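You operate a simulated robot arm through the tools that you are given. There is no shell and no other tool. Be economical: measure what you need, move in short steps, check, and stop when the job is done.

You are at the controls of a simulated two-armed robot. One attempt, no reset.

Task
Make the labeller safe: main switch off and locked, air closed and vented.
Fine: close the label valve before venting.

The check looks at the end state, three seconds after you hand in, the way a careful person would. Anything else that was tipped, shoved, dropped, spilled or broken makes it a failure.

Robot
Two 7-joint arms with fingered hands on one trunk, on a base that drives. Base frame: it is fixed to the floor where the robot stands at the start and does not move with it; the origin is under the middle of the robot, x ahead of it, y to its left, z up. Lengths are in m, angles in degrees, forces in N, time in s.
The left shoulder is at the start at [0.06, 0.126, 1.455], the right one opposite. With the tool pointing down near the work surface each hand reaches from about 0.1 to 0.52 m from the robot's upright axis, wherever it stands, measured 20 degrees to its own side. Places, roughly: blue lock slide [0.8, 0.1, 1.2]; cabinet door latch [0.8, 0, 1.3]; label left steel knob [0.9, -0.5, 0.8]; label pressure gauge [0.9, -0.5, 0.9]; label right steel knob [0.9, -0.6, 0.8]; label valve knob [0.9, -0.4, 0.9]; label vent button [0.9, -0.6, 0.9]; main switch [0.8, 0, 1.2]; orange valve knob [-1.3, -1, 0.7]; table valve knob [-0.1, -0.7, 0.8]. Payload 2.5 kg a hand.
Tool frame (each hand has its own): the origin (TCP) lies between the finger pads and is the grasp point; the fingertips stand 0.03 m ahead of it; z points along the fingers, y is the line along which they close. The gripper opens to 0.104 m. The gripper's body begins 0.035 m behind the TCP. The gripper is a hand of 5 fingers: y runs from the thumb to the fingers, the wrist lies at [-0.015, -0.104, -0.178] in the tool frame, and closing takes about 1.5 s.
Orientation is told as [roll, pitch, yaw] about the base's x, y, z axes, in that order, counted from this pose: with the fingers straight down and the wrist toward the robot, the tool's x, y and z point along [0, 1, 0], [1, 0, 0] and [0, 0, -1] of the base frame.

Tools
- The arms move only by the tool drive_tool. It takes "left_moves", "right_moves" or both (then of equal length, played together; a hand with none holds still); each is a list of rows, each an object of numbers (a shift or turn left out is 0, a gripper value left out holds the last): "tx", "ty", "tz": the shift along the tool's x, y, z in m; "ax", "ay", "az": the turn, a rotation vector about the tool's x, y, z in degrees. In form: [{"tx": .., "ty": .., "tz": .., "ax": .., "ay": .., "az": ..}, ...]. A call has 1 to 20 rows; each row shifts and turns the commanded pose from where the row before left it, along the tool's axes as they then stand. "left_claw" and "right_claw" are, for a hand that has rows, the closure, from 0 (fully open) to 1 (shut), set as the call begins (left out, the last holds). Rows are played at 5 a second. More than 0.05 m and 8.6 degrees between two rows, or a gripper value outside its range, and nothing of the call is played. Where a pose cannot be reached the arm comes as near as it can. A force on the tool above 40 N (or 10 N above the force at the start of the call, whichever is more), or a blocked arm, ends the call early, and 0.2 s more pass. Each finger travels about 0.153 m/s and halts on what it meets, pressing with about 24 N; the grip force reading is that of the motor and also rises with nothing between the fingers. The clock runs only during rows and for 0.2 s after the last one: add rows that do not move to give the fingers time. The reply holds the time, the measured pose of the TCP, the force on the tool along the base axes, the opening and the grip force, in the units named above and with some noise, with the torque about the TCP (base axes, N m) and any sound that the robot's microphone picked up.
- Cameras (640 x 400 px; columns grow to the right, rows downward): "scene" is now at [0.1189, -0.0314, 1.658]; the picture's right is [-0.36, -0.93, 0.00], its down [-0.60, 0.23, -0.77] and it looks along [0.72, -0.27, -0.64] (base axes); focal length 292 px, centre (320, 200). "left" rides on the left gripper at [-0.08, -0.078, -0.141] in its tool frame; the picture's right is [-0.78, -0.30, 0.56], its down [0.53, -0.78, 0.33] and it looks along [0.33, 0.56, 0.76] (tool axes); focal length 247 px, centre (320, 200). "right" rides on the right gripper at [0.08, -0.078, -0.141] in its tool frame; the picture's right is [-0.78, 0.30, -0.56], its down [-0.54, -0.78, 0.33] and it looks along [-0.33, 0.56, 0.76] (tool axes); focal length 247 px, centre (320, 200). There is no depth. A picture from a camera that has moved, and an enlarged one, comes with that camera's place and axes in the base frame and with its lens.
- camera(camera): a new picture of that camera. It takes no simulated time.
- slide_trunk(by): slides the trunk up (or, below 0, down) by that many m; the arms and the scene camera ride with it, the base frame stays. It gives what a move gives, with no picture.
- steer(legs): drives the robot by 1 to 6 legs, each [ahead, left, turn to the left] in m, m and degrees, along the robot's own axes; the way and the turn of a leg run together, so that a leg with both is an arc; at most 1.5 m and 180 degrees a leg. The arms and the cameras ride along, it lands a little off, and it stops where it bumps. It gives what a move gives.
- finger_targets(index, middle, ring, little, thumb_bend, thumb_turn, hand): sets how far each is bent, from 0 (flat) to 100 (curled in); at 30 the hand is open as for a grip, at 70 the pads meet at the TCP. One left out holds its place. A second passes; each finger stops where it meets its share of the squeeze, and holds until it gets a number again. A gripper value or a shape takes the hand back. It gives what a move gives, with no picture; readings hold the bend of each and the force on index, middle, ring, little, thumb and palm. thumb_turn goes from beside the hand (0) to across from the fingers (100), as for a grip.
- hand_shape(shape, hand): the hand has 5 fingers and takes this shape, open, in about a second: jaw (thumb against the fingers, like two jaws); tri (thumb and two fingers); tip (a fingertip pinch); poke (one finger out to press); point (the index stretched); flat (the hand flat); cup (the hand cupped); fist (a fist). The gripper value then closes the fingers along that shape, each until it touches; the sizes above hold for jaw. It gives what a move gives, with no picture.
- head_to(pan, tilt): turns the head with the scene camera to pan (to the left, within 86 degrees either way) and tilt (down, from -29 to 69), counted from straight ahead of the robot. It gives what a move gives.
- zoom(camera, box): a new picture of the part [left, top, right, bottom] of that camera's present view, enlarged. It takes no simulated time.
- close_job(): hands the job in; it is judged then, once.

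Work in short steps. Places have to be worked out from the pictures, the camera data and where the tool is seen: move nearer, look again, correct. Check each grasp and each placing, and mend what went wrong. You have 120 turns and 92 pictures in all, those below and enlarged ones among them. Open the grippers and draw the arms clear of the work before you hand the job in, unless the task says otherwise; then end with one line.

The tools are called after ">>>" as a command line: name --argument value ..., lists and objects as JSON in quotes. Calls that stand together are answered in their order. drive_tool: Moves the arms, as the interface text tells. Its arguments: {"type":"object","properties":{"left_moves":{"type":"array"},"left_claw":{"type":"number"},"right_moves":{"type":"array"},"right_claw":{"type":"number"}},"required":[]} The other tools are called the same way: slide_trunk (by) slides the trunk up or down; hand_shape (shape, hand) gives the hand a shape; finger_targets (index, middle, ring, little, thumb_bend, thumb_turn, hand) moves the fingers one by one; steer (legs) drives the base; head_to (pan, tilt) turns the head that bears the scene camera; camera (camera) takes a picture; zoom (camera, box) takes an enlarged picture of a part of a camera's view; close_job () hands the job in.

At the start:

```text
clock: 0.0
left_eef_pos: [0.4514, 0.0344, 1.3623]
left_tcp_rot: [0.0, 0.0, 0.0]
left_ft_force: [1.0, -0.3, 0.0]
left_ft_torque: [-0.02, -0.01, -0.02]
left_gripper_width: 0.1038
left_finger_force: 0.2
left_shape: jaw
left_bend: [30.0, 30.0, 30.0, 30.0, 30.0, 98.0]
left_finger forces: [0.0, 0.1, 0.0, 0.1, 0.0, 0.0]
right_eef_pos: [0.3427, -0.281, 1.3679]
right_tcp_rot: [0.0, 0.0, 0.0]
right_ft_force: [0.1, 0.4, 0.6]
right_ft_torque: [-0.01, -0.03, 0.0]
right_gripper_width: 0.1037
right_finger_force: 0.1
right_shape: jaw
right_bend: [30.0, 30.0, 30.0, 30.0, 30.0, 98.0]
right_finger forces: [0.0, 0.0, 0.0, 0.0, 0.0, 0.0]
trunk travel left (down, up): [-0.85, 0.09]
robot x, y, heading: [0.0, 0.0008, -0.0]
head pan, tilt: [-20.9, 39.7]
```

scene: 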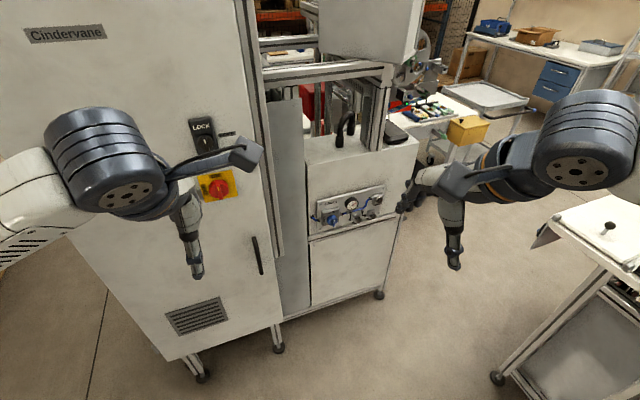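
right: 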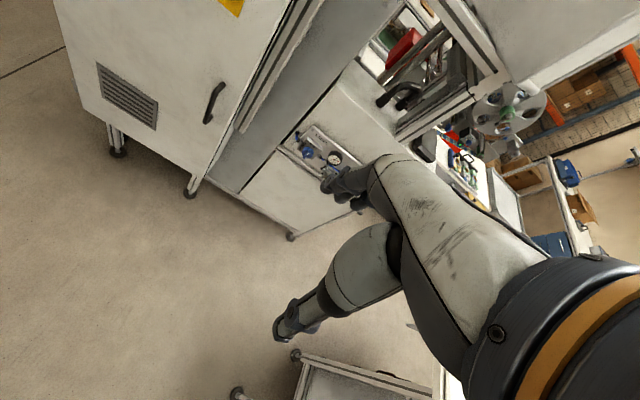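
left: 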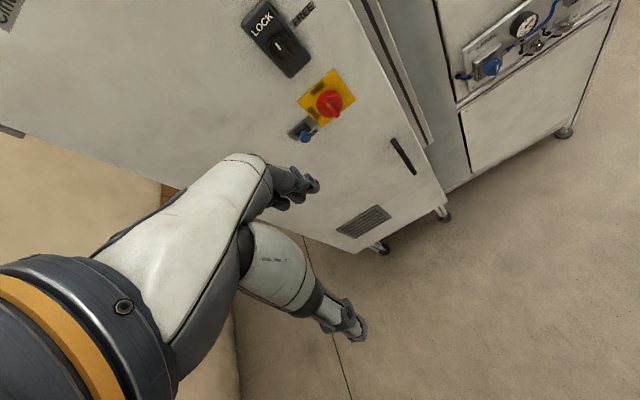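

I'll look closely at the switch cluster and at the air panel first.

>>> zoom --camera "left" --box '[230, 0, 390, 160]'

>>> zoom --camera "scene" --box '[300, 170, 400, 250]'

```text
2.50 times, centred on (310, 80) of left
camera zoom: at [0.3734, -0.0447, 1.5038], right [-0.3, -0.78, -0.56], down [-0.78, 0.53, -0.33], along [0.56, 0.33, -0.76], focal length 617 px, centre (345, 500)
```

zoom: 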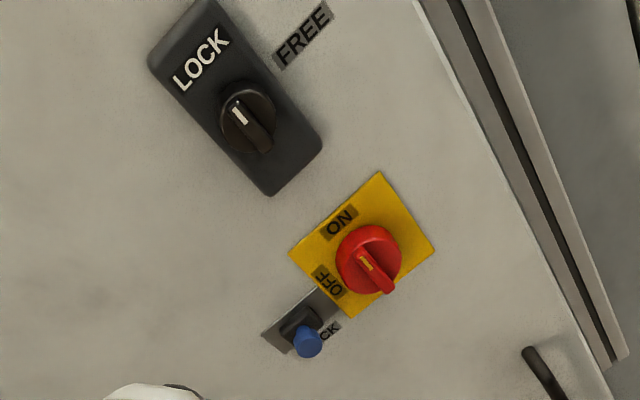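

```text
5.00 times, centred on (350, 210) of scene
camera zoom: at [0.1189, -0.0314, 1.658], right [-0.36, -0.93, 0.0], down [-0.6, 0.23, -0.77], along [0.72, -0.27, -0.64], focal length 1458 px, centre (170, 150)
```

zoom: 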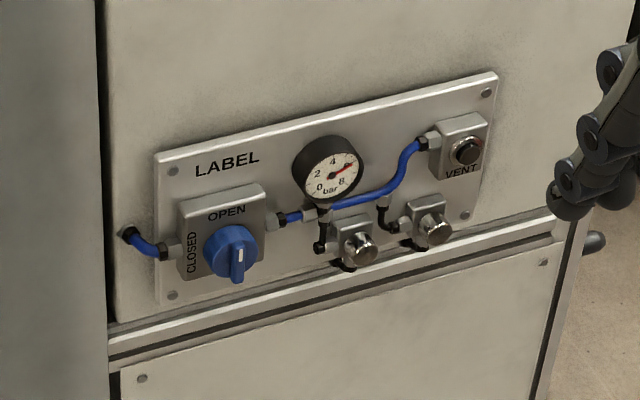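

Zooming the scene camera at the switch region for position estimates.

>>> head_to --pan 0 --tilt 35

>>> camera --camera "scene"

```text
clock: 0.8
left_eef_pos: [0.4507, 0.0352, 1.3628]
left_tcp_rot: [0.0, 0.0, 0.0]
left_ft_force: [0.5, 0.9, -0.5]
left_ft_torque: [0.02, 0.01, -0.01]
left_gripper_width: 0.1037
left_finger_force: 0.2
left_shape: jaw
left_bend: [30.0, 30.0, 30.0, 30.0, 30.0, 98.0]
left_finger forces: [0.0, 0.0, 0.1, 0.0, 0.0, 0.1]
right_eef_pos: [0.3412, -0.2821, 1.367]
right_tcp_rot: [0.0, 0.0, 0.0]
right_ft_force: [0.3, 0.1, 0.8]
right_ft_torque: [-0.04, -0.01, -0.01]
right_gripper_width: 0.1037
right_finger_force: 0.0
right_shape: jaw
right_bend: [30.0, 30.0, 30.0, 30.0, 30.0, 98.0]
right_finger forces: [0.1, 0.0, 0.0, 0.0, 0.0, 0.0]
trunk travel left (down, up): [-0.85, 0.09]
robot x, y, heading: [-0.0022, 0.0013, -0.2]
head pan, tilt: [0.0, 35.0]
```

```text
86 pictures are left
camera scene: at [0.1273, -0.0011, 1.6651], right [0.0, -1.0, 0.0], down [-0.57, 0.0, -0.82], along [0.82, 0.0, -0.57], focal length 292 px, centre (320, 200)
```

scene: 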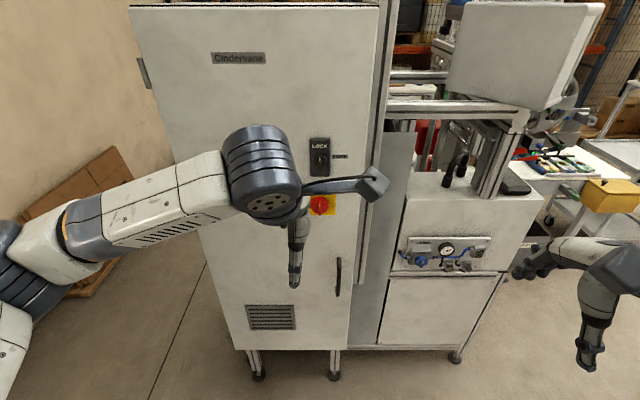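

The switch looks to be near [0.78, 0, 1.18], with the cabinet facing the robot. I turn the left hand to point forward, well short of the cabinet.

>>> drive_tool --left_moves '[{"ax": -8.2}, {"ax": -8.2}, {"ax": -8.2}, {"ax": -8.2}, {"ax": -8.2}, {"ax": -8.2}, {"ax": -8.2}, {"ax": -8.2}, {"ax": -8.2}, {"ax": -8.2}, {"ax": -8}, {"tz": -0.02}, {"ty": -0.04}]'

>>> camera --camera "left"

>>> camera --camera "scene"

```text
clock: 3.6
left_eef_pos: [0.4318, 0.0379, 1.3218]
left_tcp_rot: [-60.6, -90.0, 60.5]
left_ft_force: [0.4, 1.0, 0.5]
left_ft_torque: [0.01, -0.02, -0.02]
left_gripper_width: 0.1037
left_finger_force: 0.1
left_shape: jaw
left_bend: [30.0, 30.0, 30.0, 30.0, 30.0, 98.0]
left_finger forces: [0.0, 0.1, 0.0, 0.1, 0.0, 0.0]
right_eef_pos: [0.3426, -0.281, 1.3687]
right_tcp_rot: [0.0, 0.0, 0.0]
right_ft_force: [-0.9, 0.0, -0.3]
right_ft_torque: [-0.01, 0.0, 0.02]
right_gripper_width: 0.1036
right_finger_force: 0.1
right_shape: jaw
right_bend: [30.0, 30.0, 30.0, 30.0, 30.0, 98.0]
right_finger forces: [0.0, 0.1, 0.1, 0.0, 0.0, 0.1]
trunk travel left (down, up): [-0.85, 0.09]
robot x, y, heading: [-0.0001, 0.0012, -0.2]
head pan, tilt: [0.0, 35.0]
```

```text
85 pictures are left
camera left: at [0.2897, -0.0424, 1.2439], right [0.56, -0.78, -0.3], down [0.33, 0.53, -0.78], along [0.76, 0.33, 0.56], focal length 247 px, centre (320, 200)
```

left: 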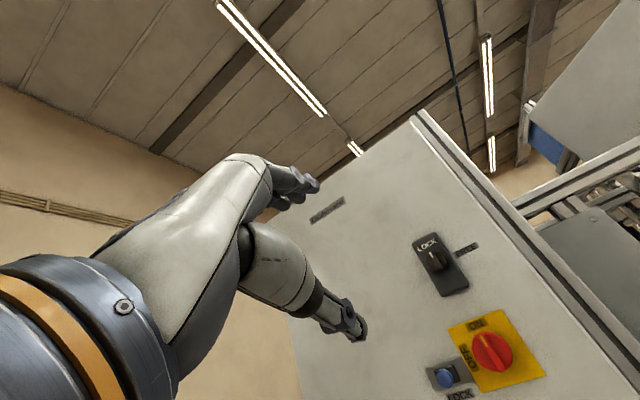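

```text
84 pictures are left
camera scene: at [0.128, -0.0009, 1.6651], right [0.0, -1.0, 0.0], down [-0.57, 0.0, -0.82], along [0.82, 0.0, -0.57], focal length 292 px, centre (320, 200)
```

scene: 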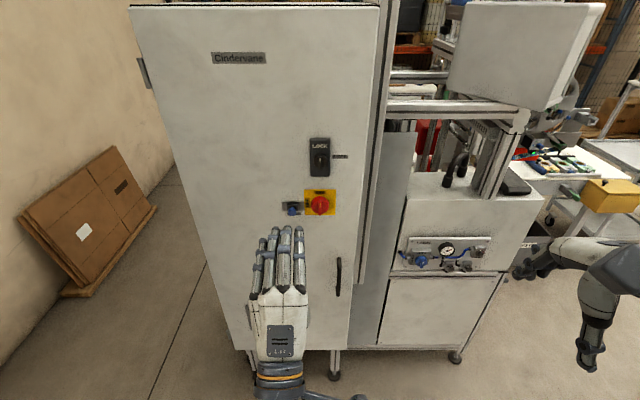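

Clear view now; zooming at the switch cluster from both cameras to triangulate.

>>> zoom --camera "scene" --box '[270, 175, 350, 225]'

>>> zoom --camera "left" --box '[400, 300, 560, 400]'

```text
8.00 times, centred on (310, 200) of scene
camera zoom: at [0.128, -0.0009, 1.6651], right [0.0, -1.0, 0.0], down [-0.57, 0.0, -0.82], along [0.82, 0.0, -0.57], focal length 2332 px, centre (400, 200)
```

zoom: 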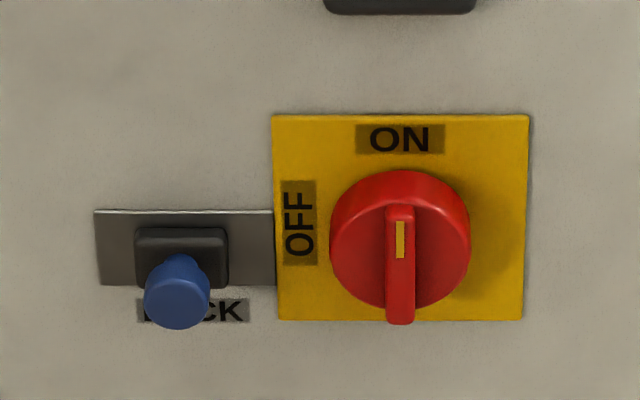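

```text
4.00 times, centred on (480, 350) of left
camera zoom: at [0.2897, -0.0424, 1.2439], right [0.56, -0.78, -0.3], down [0.33, 0.53, -0.78], along [0.76, 0.33, 0.56], focal length 988 px, centre (-320, -400)
```

zoom: 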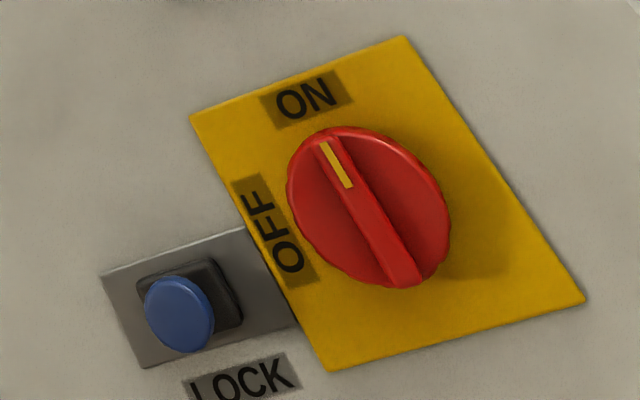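

Yellow plate triangulates to x≈0.785, centre y≈0, z≈1.199; the handle bar is vertical, about 10 mm wide, front at x≈0.76; the blue peg sits at y≈0.075, z≈1.19 and must slide right. I roll the left hand so it closes sideways, half closed, and inspect.

>>> drive_tool --left_moves '[{"az": 8.2}, {"az": 8.2}, {"az": 8.2}, {"az": 8.2}, {"az": 8.2}, {"az": 8.2}, {"az": 8.2}, {"az": 8.2}, {"az": 8.2}, {"az": 8.2}, {"az": 8}, {}, {}]' --left_claw 0.5

>>> camera --camera "left"

>>> camera --camera "scene"

```text
clock: 6.4
left_eef_pos: [0.4305, 0.0357, 1.3227]
left_tcp_rot: [90.0, -0.1, -90.0]
left_ft_force: [0.4, 0.1, 0.2]
left_ft_torque: [-0.02, -0.02, 0.02]
left_gripper_width: 0.0524
left_finger_force: 0.1
left_shape: jaw
left_bend: [74.0, 44.0, 41.0, 41.0, 69.0, 100.0]
left_finger forces: [0.0, 0.0, 0.1, 0.0, 0.0, 0.0]
right_eef_pos: [0.3416, -0.2812, 1.3668]
right_tcp_rot: [0.0, 0.1, 0.0]
right_ft_force: [0.1, 1.1, -0.5]
right_ft_torque: [0.02, -0.01, 0.02]
right_gripper_width: 0.1034
right_finger_force: 0.0
right_shape: jaw
right_bend: [30.0, 30.0, 30.0, 30.0, 30.0, 98.0]
right_finger forces: [0.0, 0.1, 0.0, 0.0, 0.0, 0.0]
trunk travel left (down, up): [-0.85, 0.09]
robot x, y, heading: [0.0022, -0.0015, 0.1]
head pan, tilt: [0.0, 35.0]
```

```text
81 pictures are left
camera left: at [0.2894, 0.1132, 1.2426], right [0.56, 0.3, -0.78], down [0.33, 0.78, 0.54], along [0.76, -0.56, 0.33], focal length 247 px, centre (320, 200)
```

left: 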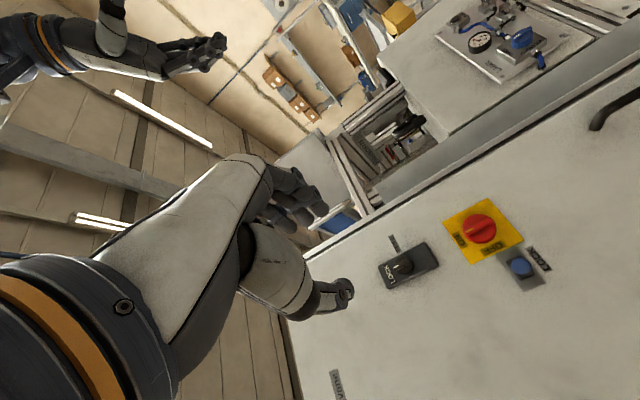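

```text
80 pictures are left
camera scene: at [0.1274, -0.001, 1.6652], right [0.0, -1.0, 0.0], down [-0.57, 0.0, -0.82], along [0.82, 0.0, -0.57], focal length 292 px, centre (320, 200)
```

scene: 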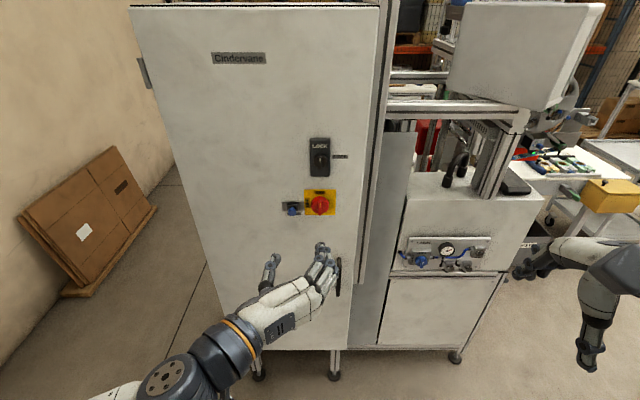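

Zoom to see the finger configuration.

>>> zoom --camera "scene" --box '[230, 225, 390, 325]'

>>> zoom --camera "left" --box '[220, 140, 380, 340]'

```text
4.00 times, centred on (310, 275) of scene
camera zoom: at [0.1274, -0.001, 1.6652], right [0.0, -1.0, 0.0], down [-0.57, 0.0, -0.82], along [0.82, 0.0, -0.57], focal length 1166 px, centre (360, -100)
```

zoom: 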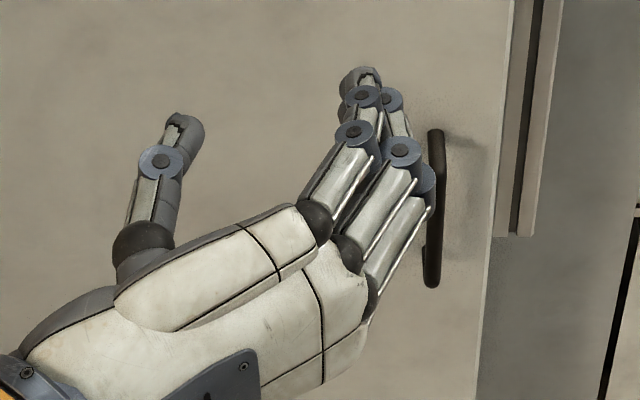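

```text
2.00 times, centred on (300, 240) of left
camera zoom: at [0.2894, 0.1132, 1.2426], right [0.56, 0.3, -0.78], down [0.33, 0.78, 0.54], along [0.76, -0.56, 0.33], focal length 494 px, centre (360, 120)
```

zoom: 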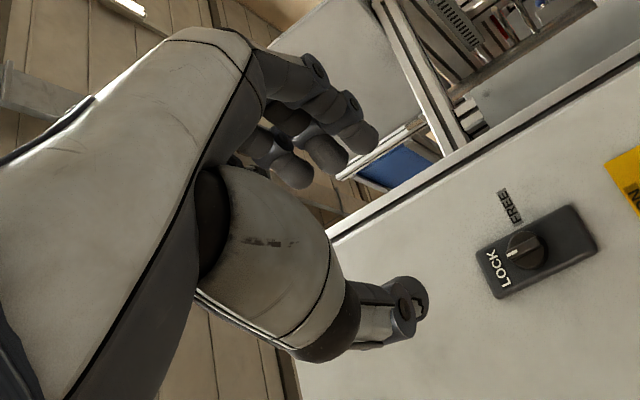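

Tool now: x up, y right, z forward. I move to a pre-grasp in front of the switch (TCP x≈0.67).

>>> drive_tool --left_moves '[{"tx": -0.042, "ty": 0.012}, {"tx": -0.042, "ty": 0.012}, {"tx": -0.04, "ty": 0.012}, {"tz": 0.04}, {"tz": 0.04}, {"tz": 0.04}, {"tz": 0.04}, {"tz": 0.04}, {"tz": 0.04}, {}]'

>>> camera --camera "left"

>>> zoom --camera "scene" --box '[240, 165, 400, 265]'

```text
clock: 8.6
left_eef_pos: [0.6681, -0.001, 1.1994]
left_tcp_rot: [90.1, -0.1, -89.9]
left_ft_force: [0.6, 0.7, -0.1]
left_ft_torque: [0.0, -0.01, 0.01]
left_gripper_width: 0.0526
left_finger_force: 0.1
left_shape: jaw
left_bend: [74.0, 44.0, 41.0, 41.0, 69.0, 100.0]
left_finger forces: [0.0, 0.1, 0.0, 0.0, 0.1, 0.0]
right_eef_pos: [0.3413, -0.281, 1.368]
right_tcp_rot: [-0.2, -0.1, 0.1]
right_ft_force: [0.7, 0.0, -1.0]
right_ft_torque: [0.0, -0.01, 0.0]
right_gripper_width: 0.1037
right_finger_force: 0.1
right_shape: jaw
right_bend: [30.0, 30.0, 30.0, 30.0, 30.0, 98.0]
right_finger forces: [0.0, 0.0, 0.0, 0.1, 0.1, 0.0]
trunk travel left (down, up): [-0.85, 0.09]
robot x, y, heading: [-0.0021, -0.0041, -0.1]
head pan, tilt: [0.0, 35.0]
```

```text
77 pictures are left
camera left: at [0.5267, 0.0756, 1.1189], right [0.56, 0.29, -0.78], down [0.33, 0.78, 0.53], along [0.76, -0.56, 0.34], focal length 247 px, centre (320, 200)
```

left: 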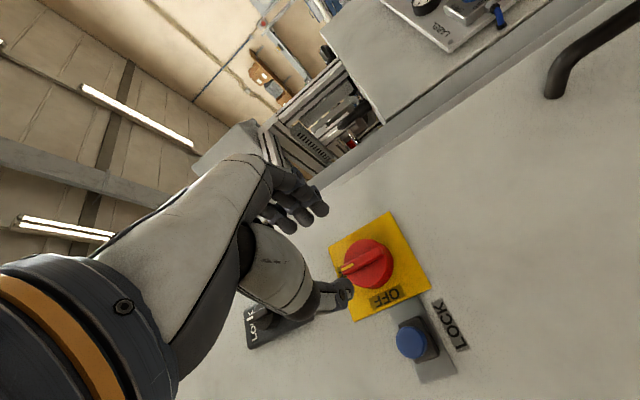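

```text
4.00 times, centred on (320, 215) of scene
camera zoom: at [0.1267, -0.0006, 1.6652], right [0.0, -1.0, 0.0], down [-0.57, 0.0, -0.82], along [0.82, 0.0, -0.57], focal length 1166 px, centre (320, 140)
```

zoom: 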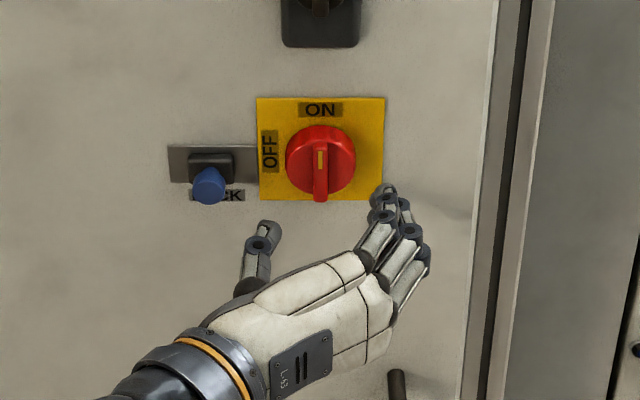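

Geometry agrees: tips near x≈0.70, thumb at y≈0.03, clear of the peg. I advance 6 cm to bracket the handle.

>>> drive_tool --left_moves '[{"tz": 0.02}, {"tz": 0.02}, {"tz": 0.015}, {"tz": 0.01}, {}]'

>>> zoom --camera "left" --box '[220, 140, 460, 380]'

>>> zoom --camera "scene" --box '[260, 175, 380, 250]'

```text
clock: 9.8
left_eef_pos: [0.7027, -0.0054, 1.2]
left_tcp_rot: [90.0, -0.1, -90.0]
left_ft_force: [0.1, 0.0, 0.9]
left_ft_torque: [0.02, -0.01, 0.0]
left_gripper_width: 0.0525
left_finger_force: 0.0
left_shape: jaw
left_bend: [74.0, 44.0, 41.0, 41.0, 69.0, 100.0]
left_finger forces: [0.0, 0.0, 0.0, 0.0, 0.1, 0.0]
left hand out of reach, approached as far as the arm can: row 2, 3, 4
right_eef_pos: [0.3415, -0.2805, 1.3661]
right_tcp_rot: [0.0, 0.0, 0.0]
right_ft_force: [0.4, 0.6, 1.0]
right_ft_torque: [0.01, -0.01, 0.02]
right_gripper_width: 0.1037
right_finger_force: 0.0
right_shape: jaw
right_bend: [30.0, 30.0, 30.0, 30.0, 30.0, 98.0]
right_finger forces: [0.0, 0.0, 0.0, 0.0, 0.1, 0.0]
trunk travel left (down, up): [-0.85, 0.09]
robot x, y, heading: [0.0018, -0.0006, -0.2]
head pan, tilt: [0.0, 35.0]
```

```text
1.67 times, centred on (340, 260) of left
camera zoom: at [0.5615, 0.0731, 1.1199], right [0.56, 0.3, -0.78], down [0.33, 0.78, 0.53], along [0.76, -0.56, 0.33], focal length 412 px, centre (287, 100)
```

zoom: 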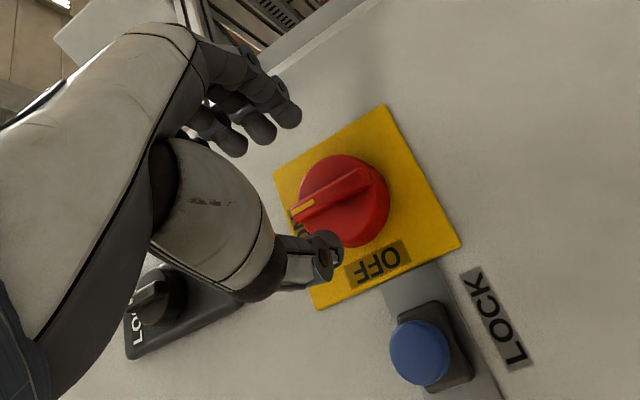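

```text
5.33 times, centred on (320, 212) of scene
camera zoom: at [0.1273, -0.001, 1.6652], right [0.0, -1.0, 0.0], down [-0.57, 0.0, -0.82], along [0.82, 0.0, -0.57], focal length 1555 px, centre (320, 133)
```

zoom: 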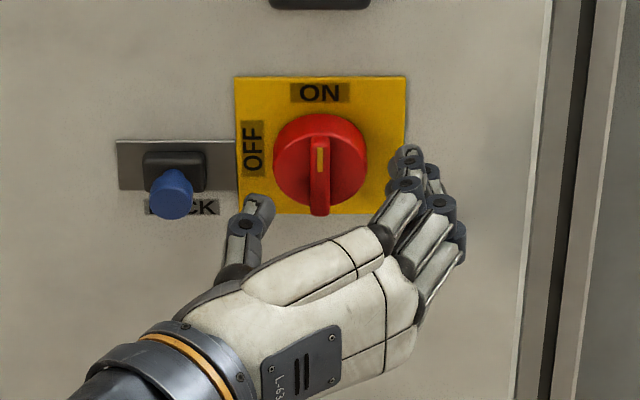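

Out of reach by a few cm. I draw the hand back and drive 0.15 m closer.

>>> drive_tool --left_moves '[{"tz": -0.05}, {"tz": -0.05}, {"tz": -0.05}, {"tz": -0.04}, {}]'

>>> steer --legs '[[0.15, 0, 0]]'

>>> drive_tool --left_moves '[{}]'

```text
clock: 11.0
left_eef_pos: [0.5131, -0.0043, 1.2004]
left_tcp_rot: [89.8, 0.0, -89.9]
left_ft_force: [-0.6, 0.5, -0.1]
left_ft_torque: [-0.01, 0.0, -0.02]
left_gripper_width: 0.052
left_finger_force: 0.2
left_shape: jaw
left_bend: [74.0, 44.0, 41.0, 41.0, 69.0, 100.0]
left_finger forces: [0.1, 0.1, 0.0, 0.0, 0.1, 0.1]
right_eef_pos: [0.3433, -0.2826, 1.3667]
right_tcp_rot: [0.0, 0.0, 0.0]
right_ft_force: [0.1, -0.9, -0.5]
right_ft_torque: [0.03, 0.0, 0.01]
right_gripper_width: 0.1037
right_finger_force: 0.0
right_shape: jaw
right_bend: [30.0, 30.0, 30.0, 30.0, 30.0, 98.0]
right_finger forces: [0.0, 0.0, 0.1, 0.0, 0.1, 0.1]
trunk travel left (down, up): [-0.85, 0.09]
robot x, y, heading: [-0.0008, 0.0028, -0.0]
head pan, tilt: [0.0, 35.0]
```

```text
clock: 12.4
left_eef_pos: [0.667, -0.004, 1.201]
left_tcp_rot: [90.0, 0.1, -89.8]
left_ft_force: [0.6, -0.1, -0.3]
left_ft_torque: [-0.01, 0.01, 0.01]
left_gripper_width: 0.0522
left_finger_force: 0.1
left_shape: jaw
left_bend: [74.0, 44.0, 41.0, 41.0, 69.0, 100.0]
left_finger forces: [0.0, 0.0, 0.1, 0.1, 0.0, 0.0]
right_eef_pos: [0.4958, -0.2798, 1.3676]
right_tcp_rot: [0.1, 0.0, 0.3]
right_ft_force: [0.5, 0.5, -0.1]
right_ft_torque: [-0.01, -0.03, 0.04]
right_gripper_width: 0.1037
right_finger_force: 0.1
right_shape: jaw
right_bend: [30.0, 30.0, 30.0, 30.0, 30.0, 98.0]
right_finger forces: [0.1, 0.0, 0.1, 0.1, 0.0, 0.0]
trunk travel left (down, up): [-0.85, 0.09]
robot x, y, heading: [0.1535, -0.0018, 0.3]
head pan, tilt: [0.0, 35.0]
```

```text
clock: 12.8
left_eef_pos: [0.6654, -0.0038, 1.2001]
left_tcp_rot: [90.0, 0.0, -89.9]
left_ft_force: [-0.3, -0.2, 0.3]
left_ft_torque: [-0.03, -0.02, -0.01]
left_gripper_width: 0.0525
left_finger_force: 0.0
left_shape: jaw
left_bend: [74.0, 44.0, 41.0, 41.0, 69.0, 100.0]
left_finger forces: [0.1, 0.0, 0.0, 0.0, 0.0, 0.0]
right_eef_pos: [0.4949, -0.2809, 1.367]
right_tcp_rot: [0.1, 0.0, 0.1]
right_ft_force: [-0.2, 0.7, -0.1]
right_ft_torque: [0.01, -0.02, -0.02]
right_gripper_width: 0.1035
right_finger_force: 0.0
right_shape: jaw
right_bend: [30.0, 30.0, 30.0, 30.0, 30.0, 98.0]
right_finger forces: [0.1, 0.1, 0.0, 0.0, 0.1, 0.0]
trunk travel left (down, up): [-0.85, 0.09]
robot x, y, heading: [0.1528, -0.0011, 0.2]
head pan, tilt: [0.0, 35.0]
```

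Now robot at x=0.153, hand at x=0.666. Advance to TCP x≈0.728.

>>> drive_tool --left_moves '[{"ty": -0.003, "tz": 0.02}, {"tz": 0.02}, {"tz": 0.012}, {"tz": 0.01}, {}]'

>>> zoom --camera "left" --box '[220, 140, 460, 380]'

>>> zoom --camera "scene" --box '[240, 200, 400, 300]'

```text
clock: 14.0
left_eef_pos: [0.7281, 0.0002, 1.2022]
left_tcp_rot: [89.9, -0.1, -89.8]
left_ft_force: [-1.0, 0.4, -0.3]
left_ft_torque: [-0.02, 0.0, -0.03]
left_gripper_width: 0.0523
left_finger_force: 0.1
left_shape: jaw
left_bend: [74.0, 44.0, 41.0, 41.0, 69.0, 100.0]
left_finger forces: [0.0, 0.1, 0.0, 0.0, 0.0, 0.1]
right_eef_pos: [0.4953, -0.2796, 1.3673]
right_tcp_rot: [-0.2, -0.1, 0.2]
right_ft_force: [1.8, 0.4, 0.2]
right_ft_torque: [0.03, 0.02, -0.05]
right_gripper_width: 0.1037
right_finger_force: 0.1
right_shape: jaw
right_bend: [30.0, 30.0, 30.0, 30.0, 30.0, 98.0]
right_finger forces: [0.1, 0.1, 0.1, 0.0, 0.1, 0.0]
trunk travel left (down, up): [-0.85, 0.09]
robot x, y, heading: [0.1501, 0.0033, 0.0]
head pan, tilt: [0.0, 35.0]
```

```text
1.67 times, centred on (340, 260) of left
camera zoom: at [0.5861, 0.0774, 1.1214], right [0.56, 0.3, -0.78], down [0.33, 0.78, 0.53], along [0.76, -0.55, 0.33], focal length 412 px, centre (287, 100)
```

zoom: 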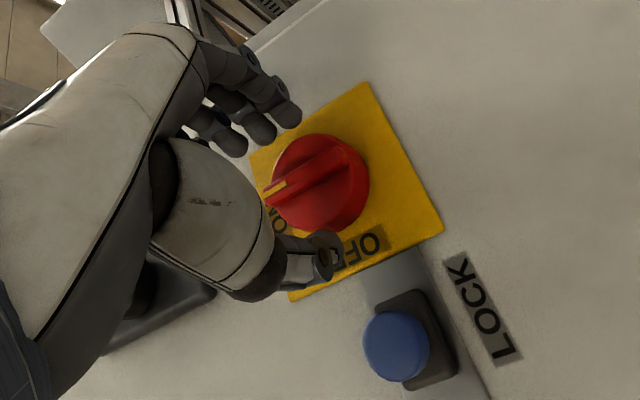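

```text
4.00 times, centred on (320, 250) of scene
camera zoom: at [0.2803, -0.0004, 1.6652], right [0.0, -1.0, 0.0], down [-0.57, 0.0, -0.82], along [0.82, 0.0, -0.57], focal length 1166 px, centre (320, 0)
```

zoom: 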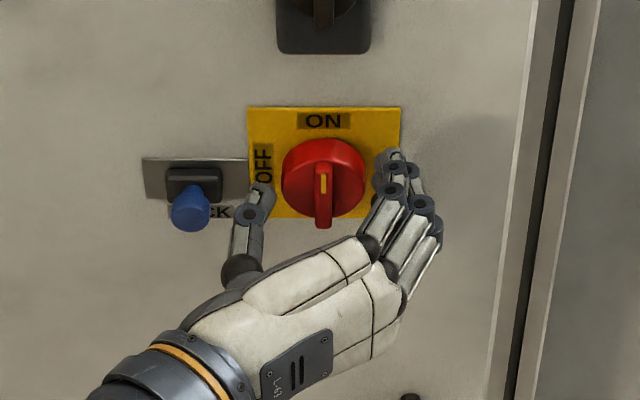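

Thumb and fingers straddle the knob at the right height. I go 8 mm further and close on the handle bar.

>>> drive_tool --left_moves '[{"tz": 0.008}, {}]'

>>> drive_tool --left_moves '[{}, {}, {}, {}, {}, {}, {}]' --left_claw 1

>>> zoom --camera "left" --box '[220, 140, 460, 380]'

>>> zoom --camera "scene" --box '[260, 215, 380, 290]'

```text
clock: 14.6
left_eef_pos: [0.7368, -0.0013, 1.2006]
left_tcp_rot: [90.0, 0.0, -89.8]
left_ft_force: [-0.4, -0.2, -0.5]
left_ft_torque: [0.01, -0.01, -0.02]
left_gripper_width: 0.0522
left_finger_force: 0.0
left_shape: jaw
left_bend: [74.0, 44.0, 41.0, 41.0, 69.0, 100.0]
left_finger forces: [0.1, 0.0, 0.1, 0.0, 0.0, 0.1]
right_eef_pos: [0.4952, -0.2797, 1.367]
right_tcp_rot: [-0.1, -0.1, 0.2]
right_ft_force: [0.7, -0.5, -0.8]
right_ft_torque: [0.02, -0.05, -0.02]
right_gripper_width: 0.1036
right_finger_force: 0.1
right_shape: jaw
right_bend: [30.0, 30.0, 30.0, 30.0, 30.0, 98.0]
right_finger forces: [0.0, 0.1, 0.0, 0.0, 0.0, 0.1]
trunk travel left (down, up): [-0.85, 0.09]
robot x, y, heading: [0.1538, -0.0015, 0.1]
head pan, tilt: [0.0, 35.0]
```

```text
clock: 16.2
left_eef_pos: [0.7352, 0.0011, 1.2012]
left_tcp_rot: [90.0, 0.0, -89.8]
left_ft_force: [0.8, 3.4, 1.7]
left_ft_torque: [0.0, -0.08, 0.04]
left_gripper_width: 0.0404
left_finger_force: 23.8
left_shape: jaw
left_bend: [74.0, 50.0, 53.0, 50.0, 73.0, 100.0]
left_finger forces: [11.8, 6.5, 0.1, 0.0, 21.3, 0.1]
right_eef_pos: [0.4943, -0.2792, 1.3674]
right_tcp_rot: [-0.1, 0.1, 0.3]
right_ft_force: [0.3, -0.1, -0.3]
right_ft_torque: [-0.01, -0.04, 0.0]
right_gripper_width: 0.1037
right_finger_force: 0.0
right_shape: jaw
right_bend: [30.0, 30.0, 30.0, 30.0, 30.0, 98.0]
right_finger forces: [0.0, 0.0, 0.0, 0.1, 0.0, 0.0]
trunk travel left (down, up): [-0.85, 0.09]
robot x, y, heading: [0.1518, -0.0021, 0.1]
head pan, tilt: [0.0, 35.0]
```

```text
1.67 times, centred on (340, 260) of left
camera zoom: at [0.5939, 0.0782, 1.1209], right [0.56, 0.3, -0.78], down [0.33, 0.78, 0.53], along [0.76, -0.55, 0.33], focal length 412 px, centre (287, 100)
```

zoom: 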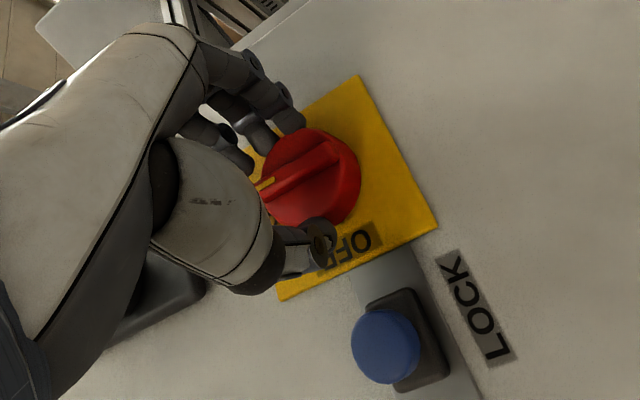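

```text
5.33 times, centred on (320, 252) of scene
camera zoom: at [0.2805, 0.0002, 1.6652], right [0.0, -1.0, 0.0], down [-0.57, 0.0, -0.82], along [0.82, 0.0, -0.57], focal length 1555 px, centre (320, -80)
```

zoom: 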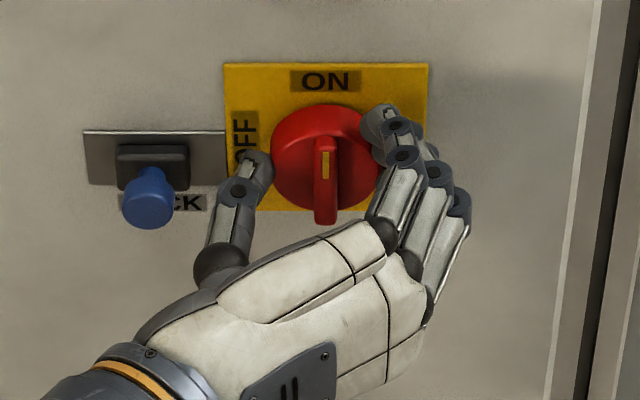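

The hand grips the knob's disc itself (thumb, index, middle, 24 N). I try turning 32° counter-clockwise and check that it follows.

>>> drive_tool --left_moves '[{"az": -8}, {"az": -8}, {"az": -8}, {"az": -8}, {}]'

>>> zoom --camera "scene" --box '[260, 215, 380, 290]'

```text
clock: 17.4
left_eef_pos: [0.7371, 0.0006, 1.2001]
left_tcp_rot: [89.9, -32.2, -89.7]
left_ft_force: [0.8, 5.0, -1.1]
left_ft_torque: [0.02, 0.02, 0.12]
left_gripper_width: 0.0403
left_finger_force: 24.2
left_shape: jaw
left_bend: [74.0, 50.0, 53.0, 50.0, 73.0, 100.0]
left_finger forces: [11.8, 6.5, 0.0, 0.0, 23.1, 0.0]
right_eef_pos: [0.4963, -0.2796, 1.3686]
right_tcp_rot: [0.0, 0.0, 0.2]
right_ft_force: [0.3, 0.7, 0.1]
right_ft_torque: [0.01, 0.01, 0.02]
right_gripper_width: 0.1035
right_finger_force: 0.1
right_shape: jaw
right_bend: [30.0, 30.0, 30.0, 30.0, 30.0, 98.0]
right_finger forces: [0.0, 0.1, 0.1, 0.1, 0.1, 0.0]
trunk travel left (down, up): [-0.85, 0.09]
robot x, y, heading: [0.1551, -0.0016, 0.1]
head pan, tilt: [0.0, 35.0]
```

```text
5.33 times, centred on (320, 252) of scene
camera zoom: at [0.2809, 0.0006, 1.6651], right [0.0, -1.0, 0.0], down [-0.57, 0.0, -0.82], along [0.82, 0.0, -0.57], focal length 1555 px, centre (320, -80)
```

zoom: 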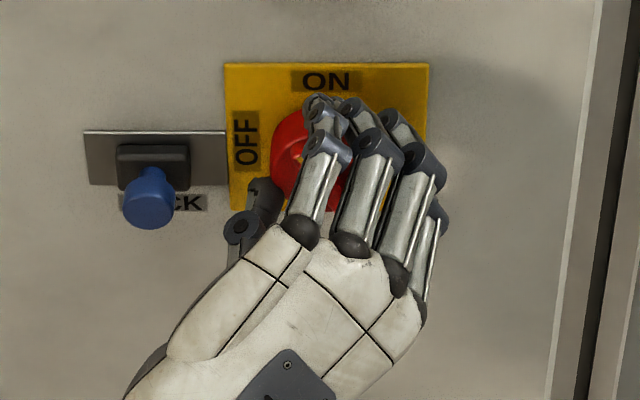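

The yellow mark has moved left with the hand, so the knob follows. Continue to about 90°.

>>> drive_tool --left_moves '[{"az": -8}, {"az": -8}, {"az": -8}, {"az": -8}, {"az": -8}, {"az": -8}, {"az": -8}, {"az": -4}, {}]'

>>> zoom --camera "scene" --box '[260, 215, 380, 290]'

>>> camera --camera "left"

```text
clock: 19.6
left_eef_pos: [0.7439, 0.043, 1.1904]
left_tcp_rot: [97.7, -87.7, -94.9]
left_ft_force: [0.4, 0.4, -0.1]
left_ft_torque: [0.0, -0.01, 0.01]
left_gripper_width: 0.0261
left_finger_force: 23.8
left_shape: jaw
left_bend: [76.0, 57.0, 53.0, 50.0, 85.0, 100.0]
left_finger forces: [0.0, 0.0, 0.1, 0.0, 0.0, 0.0]
right_eef_pos: [0.4956, -0.2792, 1.3675]
right_tcp_rot: [0.0, -0.1, 0.3]
right_ft_force: [-0.5, -0.1, 0.0]
right_ft_torque: [0.02, -0.04, 0.01]
right_gripper_width: 0.1039
right_finger_force: 0.1
right_shape: jaw
right_bend: [30.0, 30.0, 30.0, 30.0, 30.0, 98.0]
right_finger forces: [0.1, 0.1, 0.0, 0.1, 0.0, 0.1]
trunk travel left (down, up): [-0.85, 0.09]
robot x, y, heading: [0.1494, 0.001, 0.2]
head pan, tilt: [0.0, 35.0]
stopped in row 9 (left hand): the arm was blocked; the commanded pose is now the measured one
```

```text
5.33 times, centred on (320, 252) of scene
camera zoom: at [0.2804, -0.0005, 1.6652], right [0.0, -1.0, 0.0], down [-0.57, 0.0, -0.82], along [0.82, 0.0, -0.57], focal length 1555 px, centre (320, -80)
```

zoom: 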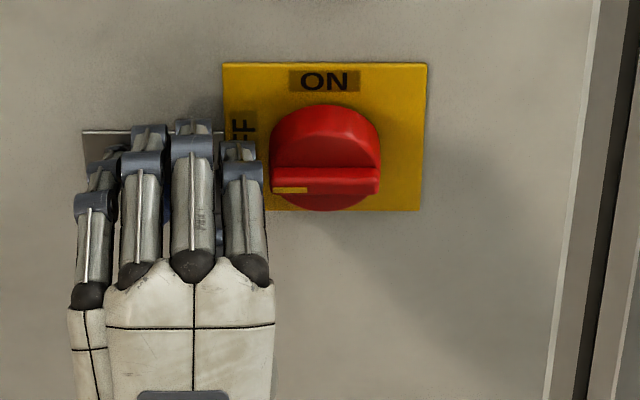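

```text
67 pictures are left
camera left: at [0.6061, -0.0395, 1.1088], right [0.59, -0.74, -0.32], down [0.31, 0.58, -0.75], along [0.74, 0.35, 0.57], focal length 247 px, centre (320, 200)
```

left: 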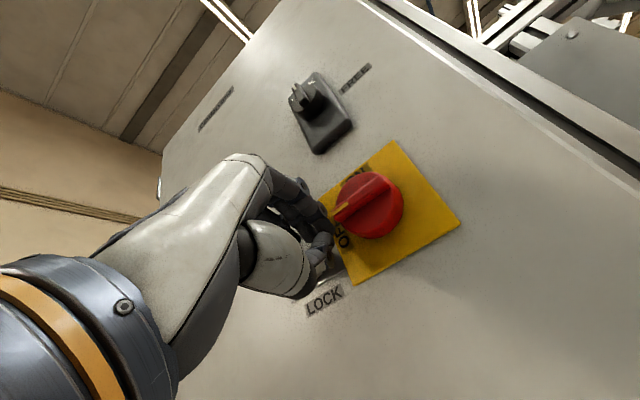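

The knob now points left to OFF, but the hand slipped left over the lock peg. I open half and back straight out.

>>> drive_tool --left_moves '[{}, {}, {}, {}, {"tz": -0.02}, {"tz": -0.03}, {"tz": -0.03}, {"tz": -0.03}, {"ty": -0.03}, {}]' --left_claw 0.5

>>> zoom --camera "scene" --box '[260, 215, 380, 290]'

>>> camera --camera "left"

```text
clock: 21.3
left_eef_pos: [0.6965, 0.0843, 1.2453]
left_tcp_rot: [135.6, -76.6, -131.3]
left_ft_force: [0.0, 0.6, -0.5]
left_ft_torque: [0.01, 0.06, 0.02]
left_gripper_width: 0.0523
left_finger_force: 0.1
left_shape: jaw
left_bend: [74.0, 44.0, 41.0, 41.0, 69.0, 100.0]
left_finger forces: [0.0, 0.0, 0.0, 0.1, 0.0, 0.1]
right_eef_pos: [0.4917, -0.2793, 1.3697]
right_tcp_rot: [-0.1, -0.1, 0.2]
right_ft_force: [-0.9, 0.8, 0.5]
right_ft_torque: [-0.03, -0.03, -0.01]
right_gripper_width: 0.1032
right_finger_force: 0.0
right_shape: jaw
right_bend: [30.0, 30.0, 30.0, 30.0, 30.0, 98.0]
right_finger forces: [0.0, 0.0, 0.1, 0.0, 0.0, 0.0]
trunk travel left (down, up): [-0.85, 0.09]
robot x, y, heading: [0.1521, 0.0007, 0.2]
head pan, tilt: [0.0, 35.0]
stopped in row 8 (left hand): the arm was blocked; the commanded pose is now the measured one
```

```text
5.33 times, centred on (320, 252) of scene
camera zoom: at [0.2758, 0.001, 1.666], right [0.0, -1.0, 0.0], down [-0.57, 0.0, -0.82], along [0.82, 0.0, -0.57], focal length 1555 px, centre (320, -80)
```

zoom: 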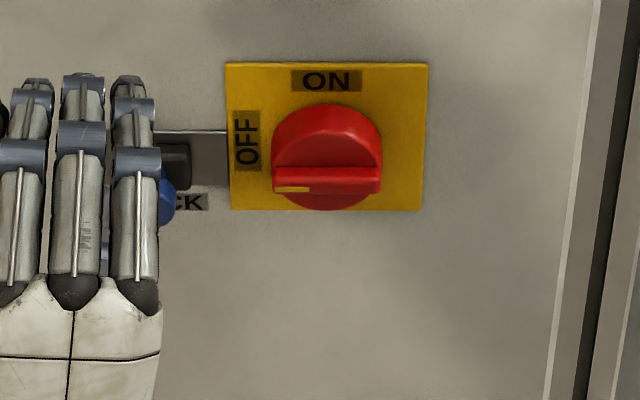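

```text
65 pictures are left
camera left: at [0.5751, 0.0108, 1.1336], right [0.66, -0.68, -0.32], down [0.4, 0.68, -0.61], along [0.63, 0.28, 0.72], focal length 247 px, centre (320, 200)
```

left: 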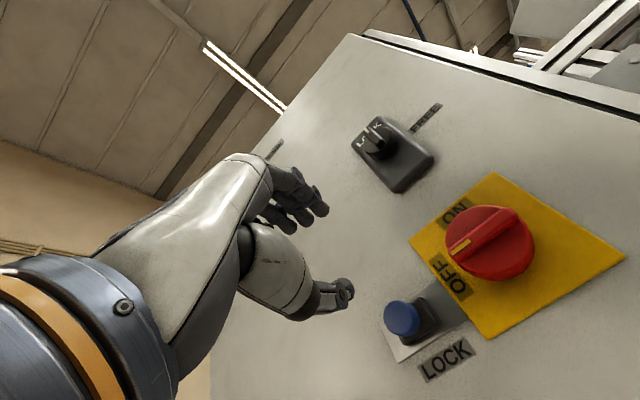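

Switch is at OFF. The arm is being blocked by something while retreating; I look at where the elbow is.

>>> head_to --pan 35 --tilt 60

>>> camera --camera "scene"

```text
clock: 22.3
left_eef_pos: [0.6994, 0.0832, 1.2438]
left_tcp_rot: [135.2, -76.7, -130.8]
left_ft_force: [-0.3, -0.2, 1.1]
left_ft_torque: [0.02, -0.02, -0.01]
left_gripper_width: 0.0525
left_finger_force: 0.0
left_shape: jaw
left_bend: [74.0, 44.0, 41.0, 41.0, 69.0, 100.0]
left_finger forces: [0.1, 0.0, 0.0, 0.0, 0.0, 0.0]
right_eef_pos: [0.4963, -0.28, 1.3673]
right_tcp_rot: [-0.2, 0.0, 0.2]
right_ft_force: [0.3, -0.8, -0.2]
right_ft_torque: [-0.01, -0.04, 0.04]
right_gripper_width: 0.1038
right_finger_force: 0.0
right_shape: jaw
right_bend: [30.0, 30.0, 30.0, 30.0, 30.0, 98.0]
right_finger forces: [0.1, 0.0, 0.1, 0.0, 0.0, 0.0]
trunk travel left (down, up): [-0.85, 0.09]
robot x, y, heading: [0.1521, -0.0054, -0.0]
head pan, tilt: [35.0, 60.0]
```

```text
64 pictures are left
camera scene: at [0.247, 0.0376, 1.6309], right [0.57, -0.82, 0.0], down [-0.71, -0.5, -0.5], along [0.41, 0.29, -0.87], focal length 292 px, centre (320, 200)
```

scene: 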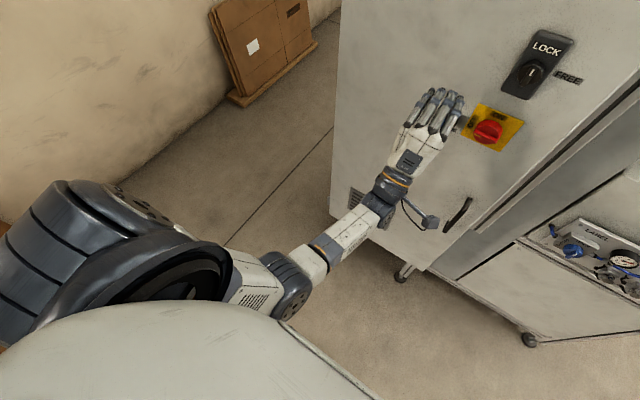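

The elbow is tucked against the robot's own torso. I drive back 0.12 m, which clears the cabinet, then pull the hand outward to the left.

>>> steer --legs '[[-0.12, 0, 0]]'

>>> drive_tool --left_moves '[{"tx": 0.03, "tz": 0.01}, {"tx": 0.03, "tz": 0.01}, {"tx": 0.03, "tz": 0.01}, {}]'

>>> head_to --pan 0 --tilt 35

>>> camera --camera "scene"

```text
clock: 23.6
left_eef_pos: [0.5831, 0.0811, 1.2441]
left_tcp_rot: [135.3, -76.6, -131.0]
left_ft_force: [-0.4, 0.0, 0.8]
left_ft_torque: [0.01, -0.01, 0.0]
left_gripper_width: 0.0524
left_finger_force: 0.1
left_shape: jaw
left_bend: [74.0, 44.0, 41.0, 41.0, 69.0, 100.0]
left_finger forces: [0.0, 0.0, 0.0, 0.0, 0.0, 0.1]
right_eef_pos: [0.3788, -0.2815, 1.3681]
right_tcp_rot: [0.0, 0.0, 0.0]
right_ft_force: [-0.3, -0.1, -0.1]
right_ft_torque: [0.02, -0.02, -0.01]
right_gripper_width: 0.1036
right_finger_force: 0.3
right_shape: jaw
right_bend: [30.0, 30.0, 30.0, 30.0, 30.0, 98.0]
right_finger forces: [0.0, 0.1, 0.0, 0.1, 0.1, 0.0]
trunk travel left (down, up): [-0.85, 0.09]
robot x, y, heading: [0.0334, -0.0033, 0.0]
head pan, tilt: [35.0, 60.0]
```

```text
clock: 24.6
left_eef_pos: [0.6051, 0.1727, 1.2649]
left_tcp_rot: [135.4, -76.7, -131.1]
left_ft_force: [0.2, 0.1, -0.5]
left_ft_torque: [0.02, -0.02, 0.01]
left_gripper_width: 0.0523
left_finger_force: 0.0
left_shape: jaw
left_bend: [74.0, 44.0, 41.0, 41.0, 69.0, 100.0]
left_finger forces: [0.1, 0.1, 0.0, 0.0, 0.0, 0.1]
right_eef_pos: [0.3791, -0.2815, 1.3668]
right_tcp_rot: [0.0, -0.1, 0.0]
right_ft_force: [-0.1, -1.2, 0.2]
right_ft_torque: [-0.01, 0.04, 0.0]
right_gripper_width: 0.1037
right_finger_force: 0.1
right_shape: jaw
right_bend: [30.0, 30.0, 30.0, 30.0, 30.0, 98.0]
right_finger forces: [0.0, 0.0, 0.0, 0.0, 0.0, 0.1]
trunk travel left (down, up): [-0.85, 0.09]
robot x, y, heading: [0.0384, -0.0014, -0.1]
head pan, tilt: [35.0, 60.0]
```

```text
clock: 25.6
left_eef_pos: [0.6051, 0.1722, 1.2625]
left_tcp_rot: [135.4, -76.6, -131.2]
left_ft_force: [-0.1, -0.3, -0.4]
left_ft_torque: [0.0, -0.02, -0.01]
left_gripper_width: 0.0522
left_finger_force: 0.1
left_shape: jaw
left_bend: [74.0, 44.0, 41.0, 41.0, 69.0, 100.0]
left_finger forces: [0.1, 0.1, 0.0, 0.0, 0.0, 0.0]
right_eef_pos: [0.3784, -0.2814, 1.3664]
right_tcp_rot: [0.0, 0.0, -0.1]
right_ft_force: [0.1, 0.3, -0.6]
right_ft_torque: [0.03, -0.03, -0.01]
right_gripper_width: 0.1036
right_finger_force: 0.0
right_shape: jaw
right_bend: [30.0, 30.0, 30.0, 30.0, 30.0, 98.0]
right_finger forces: [0.0, 0.0, 0.1, 0.0, 0.0, 0.1]
trunk travel left (down, up): [-0.85, 0.09]
robot x, y, heading: [0.0345, -0.0052, 0.1]
head pan, tilt: [0.0, 35.0]
```

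```text
63 pictures are left
camera scene: at [0.1642, -0.001, 1.6651], right [0.0, -1.0, 0.0], down [-0.57, 0.0, -0.82], along [0.82, 0.0, -0.57], focal length 292 px, centre (320, 200)
```

scene: 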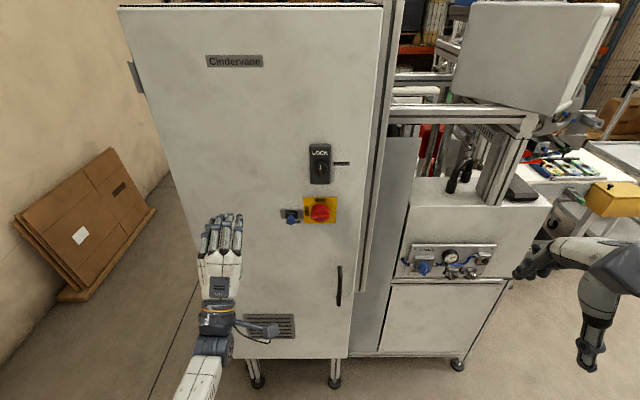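

Zoom on the cluster now to judge the slide's travel.

>>> zoom --camera "scene" --box '[270, 185, 350, 235]'

```text
8.00 times, centred on (310, 210) of scene
camera zoom: at [0.1642, -0.001, 1.6651], right [0.0, -1.0, 0.0], down [-0.57, 0.0, -0.82], along [0.82, 0.0, -0.57], focal length 2332 px, centre (400, 120)
```

zoom: 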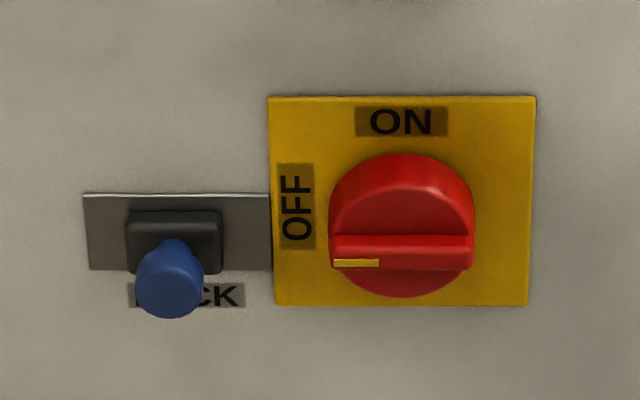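

Lock slide needs to go right toward the switch plate. I square the left hand up again, form a poking finger, and look.

>>> drive_tool --left_moves '[{"ax": 4.7, "ay": -1.7, "az": -4.7}, {"ax": 4.7, "ay": -1.7, "az": -4.7}, {}]'

>>> hand_shape --shape "poke" --hand "left"

>>> camera --camera "left"

>>> zoom --camera "scene" --box '[160, 180, 320, 280]'

```text
clock: 26.4
left_eef_pos: [0.6039, 0.172, 1.2637]
left_tcp_rot: [27.7, -89.8, -26.9]
left_ft_force: [-0.9, 0.3, 0.4]
left_ft_torque: [0.0, 0.03, 0.0]
left_gripper_width: 0.0523
left_finger_force: 0.1
left_shape: jaw
left_bend: [74.0, 44.0, 41.0, 41.0, 69.0, 100.0]
left_finger forces: [0.0, 0.0, 0.0, 0.0, 0.0, 0.1]
right_eef_pos: [0.3783, -0.2825, 1.3679]
right_tcp_rot: [0.0, 0.0, 0.0]
right_ft_force: [0.0, 0.2, 0.7]
right_ft_torque: [-0.03, 0.01, 0.02]
right_gripper_width: 0.1035
right_finger_force: 0.0
right_shape: jaw
right_bend: [30.0, 30.0, 30.0, 30.0, 30.0, 98.0]
right_finger forces: [0.0, 0.1, 0.1, 0.0, 0.1, 0.0]
trunk travel left (down, up): [-0.85, 0.09]
robot x, y, heading: [0.0346, -0.0015, -0.3]
head pan, tilt: [0.0, 35.0]
```

```text
clock: 27.3
left_eef_pos: [0.6053, 0.172, 1.2633]
left_tcp_rot: [44.4, -89.7, -43.6]
left_ft_force: [-0.7, 0.4, -0.2]
left_ft_torque: [0.01, -0.02, 0.03]
left_gripper_width: 0.0
left_finger_force: 0.1
left_shape: poke
left_bend: [70.0, 70.0, 99.0, 99.0, 100.0, 100.0]
left_finger forces: [0.0, 0.0, 0.1, 0.1, 0.0, 0.0]
right_eef_pos: [0.378, -0.2808, 1.3668]
right_tcp_rot: [-0.1, 0.0, 0.0]
right_ft_force: [0.6, -0.2, 0.2]
right_ft_torque: [-0.01, 0.02, 0.01]
right_gripper_width: 0.1036
right_finger_force: 0.0
right_shape: jaw
right_bend: [30.0, 30.0, 30.0, 30.0, 30.0, 98.0]
right_finger forces: [0.1, 0.0, 0.0, 0.0, 0.0, 0.0]
trunk travel left (down, up): [-0.85, 0.09]
robot x, y, heading: [0.0374, 0.0019, -0.0]
head pan, tilt: [0.0, 35.0]
```

```text
61 pictures are left
camera left: at [0.4642, 0.0903, 1.1866], right [0.57, -0.77, -0.3], down [0.32, 0.54, -0.78], along [0.76, 0.34, 0.55], focal length 247 px, centre (320, 200)
```

left: 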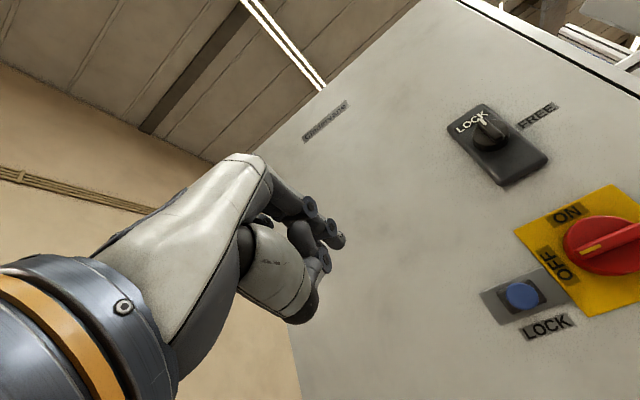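

```text
4.00 times, centred on (240, 230) of scene
camera zoom: at [0.1643, -0.001, 1.6652], right [0.0, -1.0, 0.0], down [-0.57, 0.0, -0.82], along [0.82, 0.0, -0.57], focal length 1166 px, centre (640, 80)
```

zoom: 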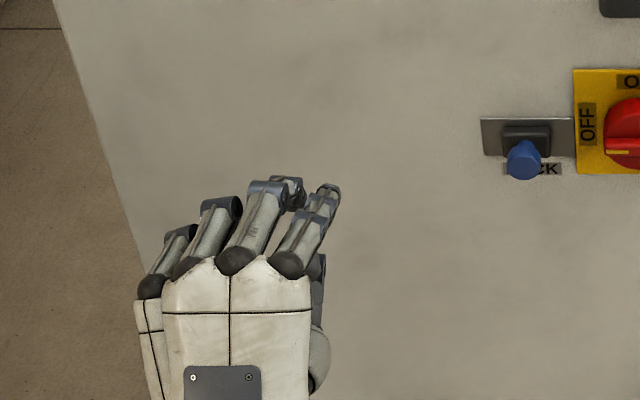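

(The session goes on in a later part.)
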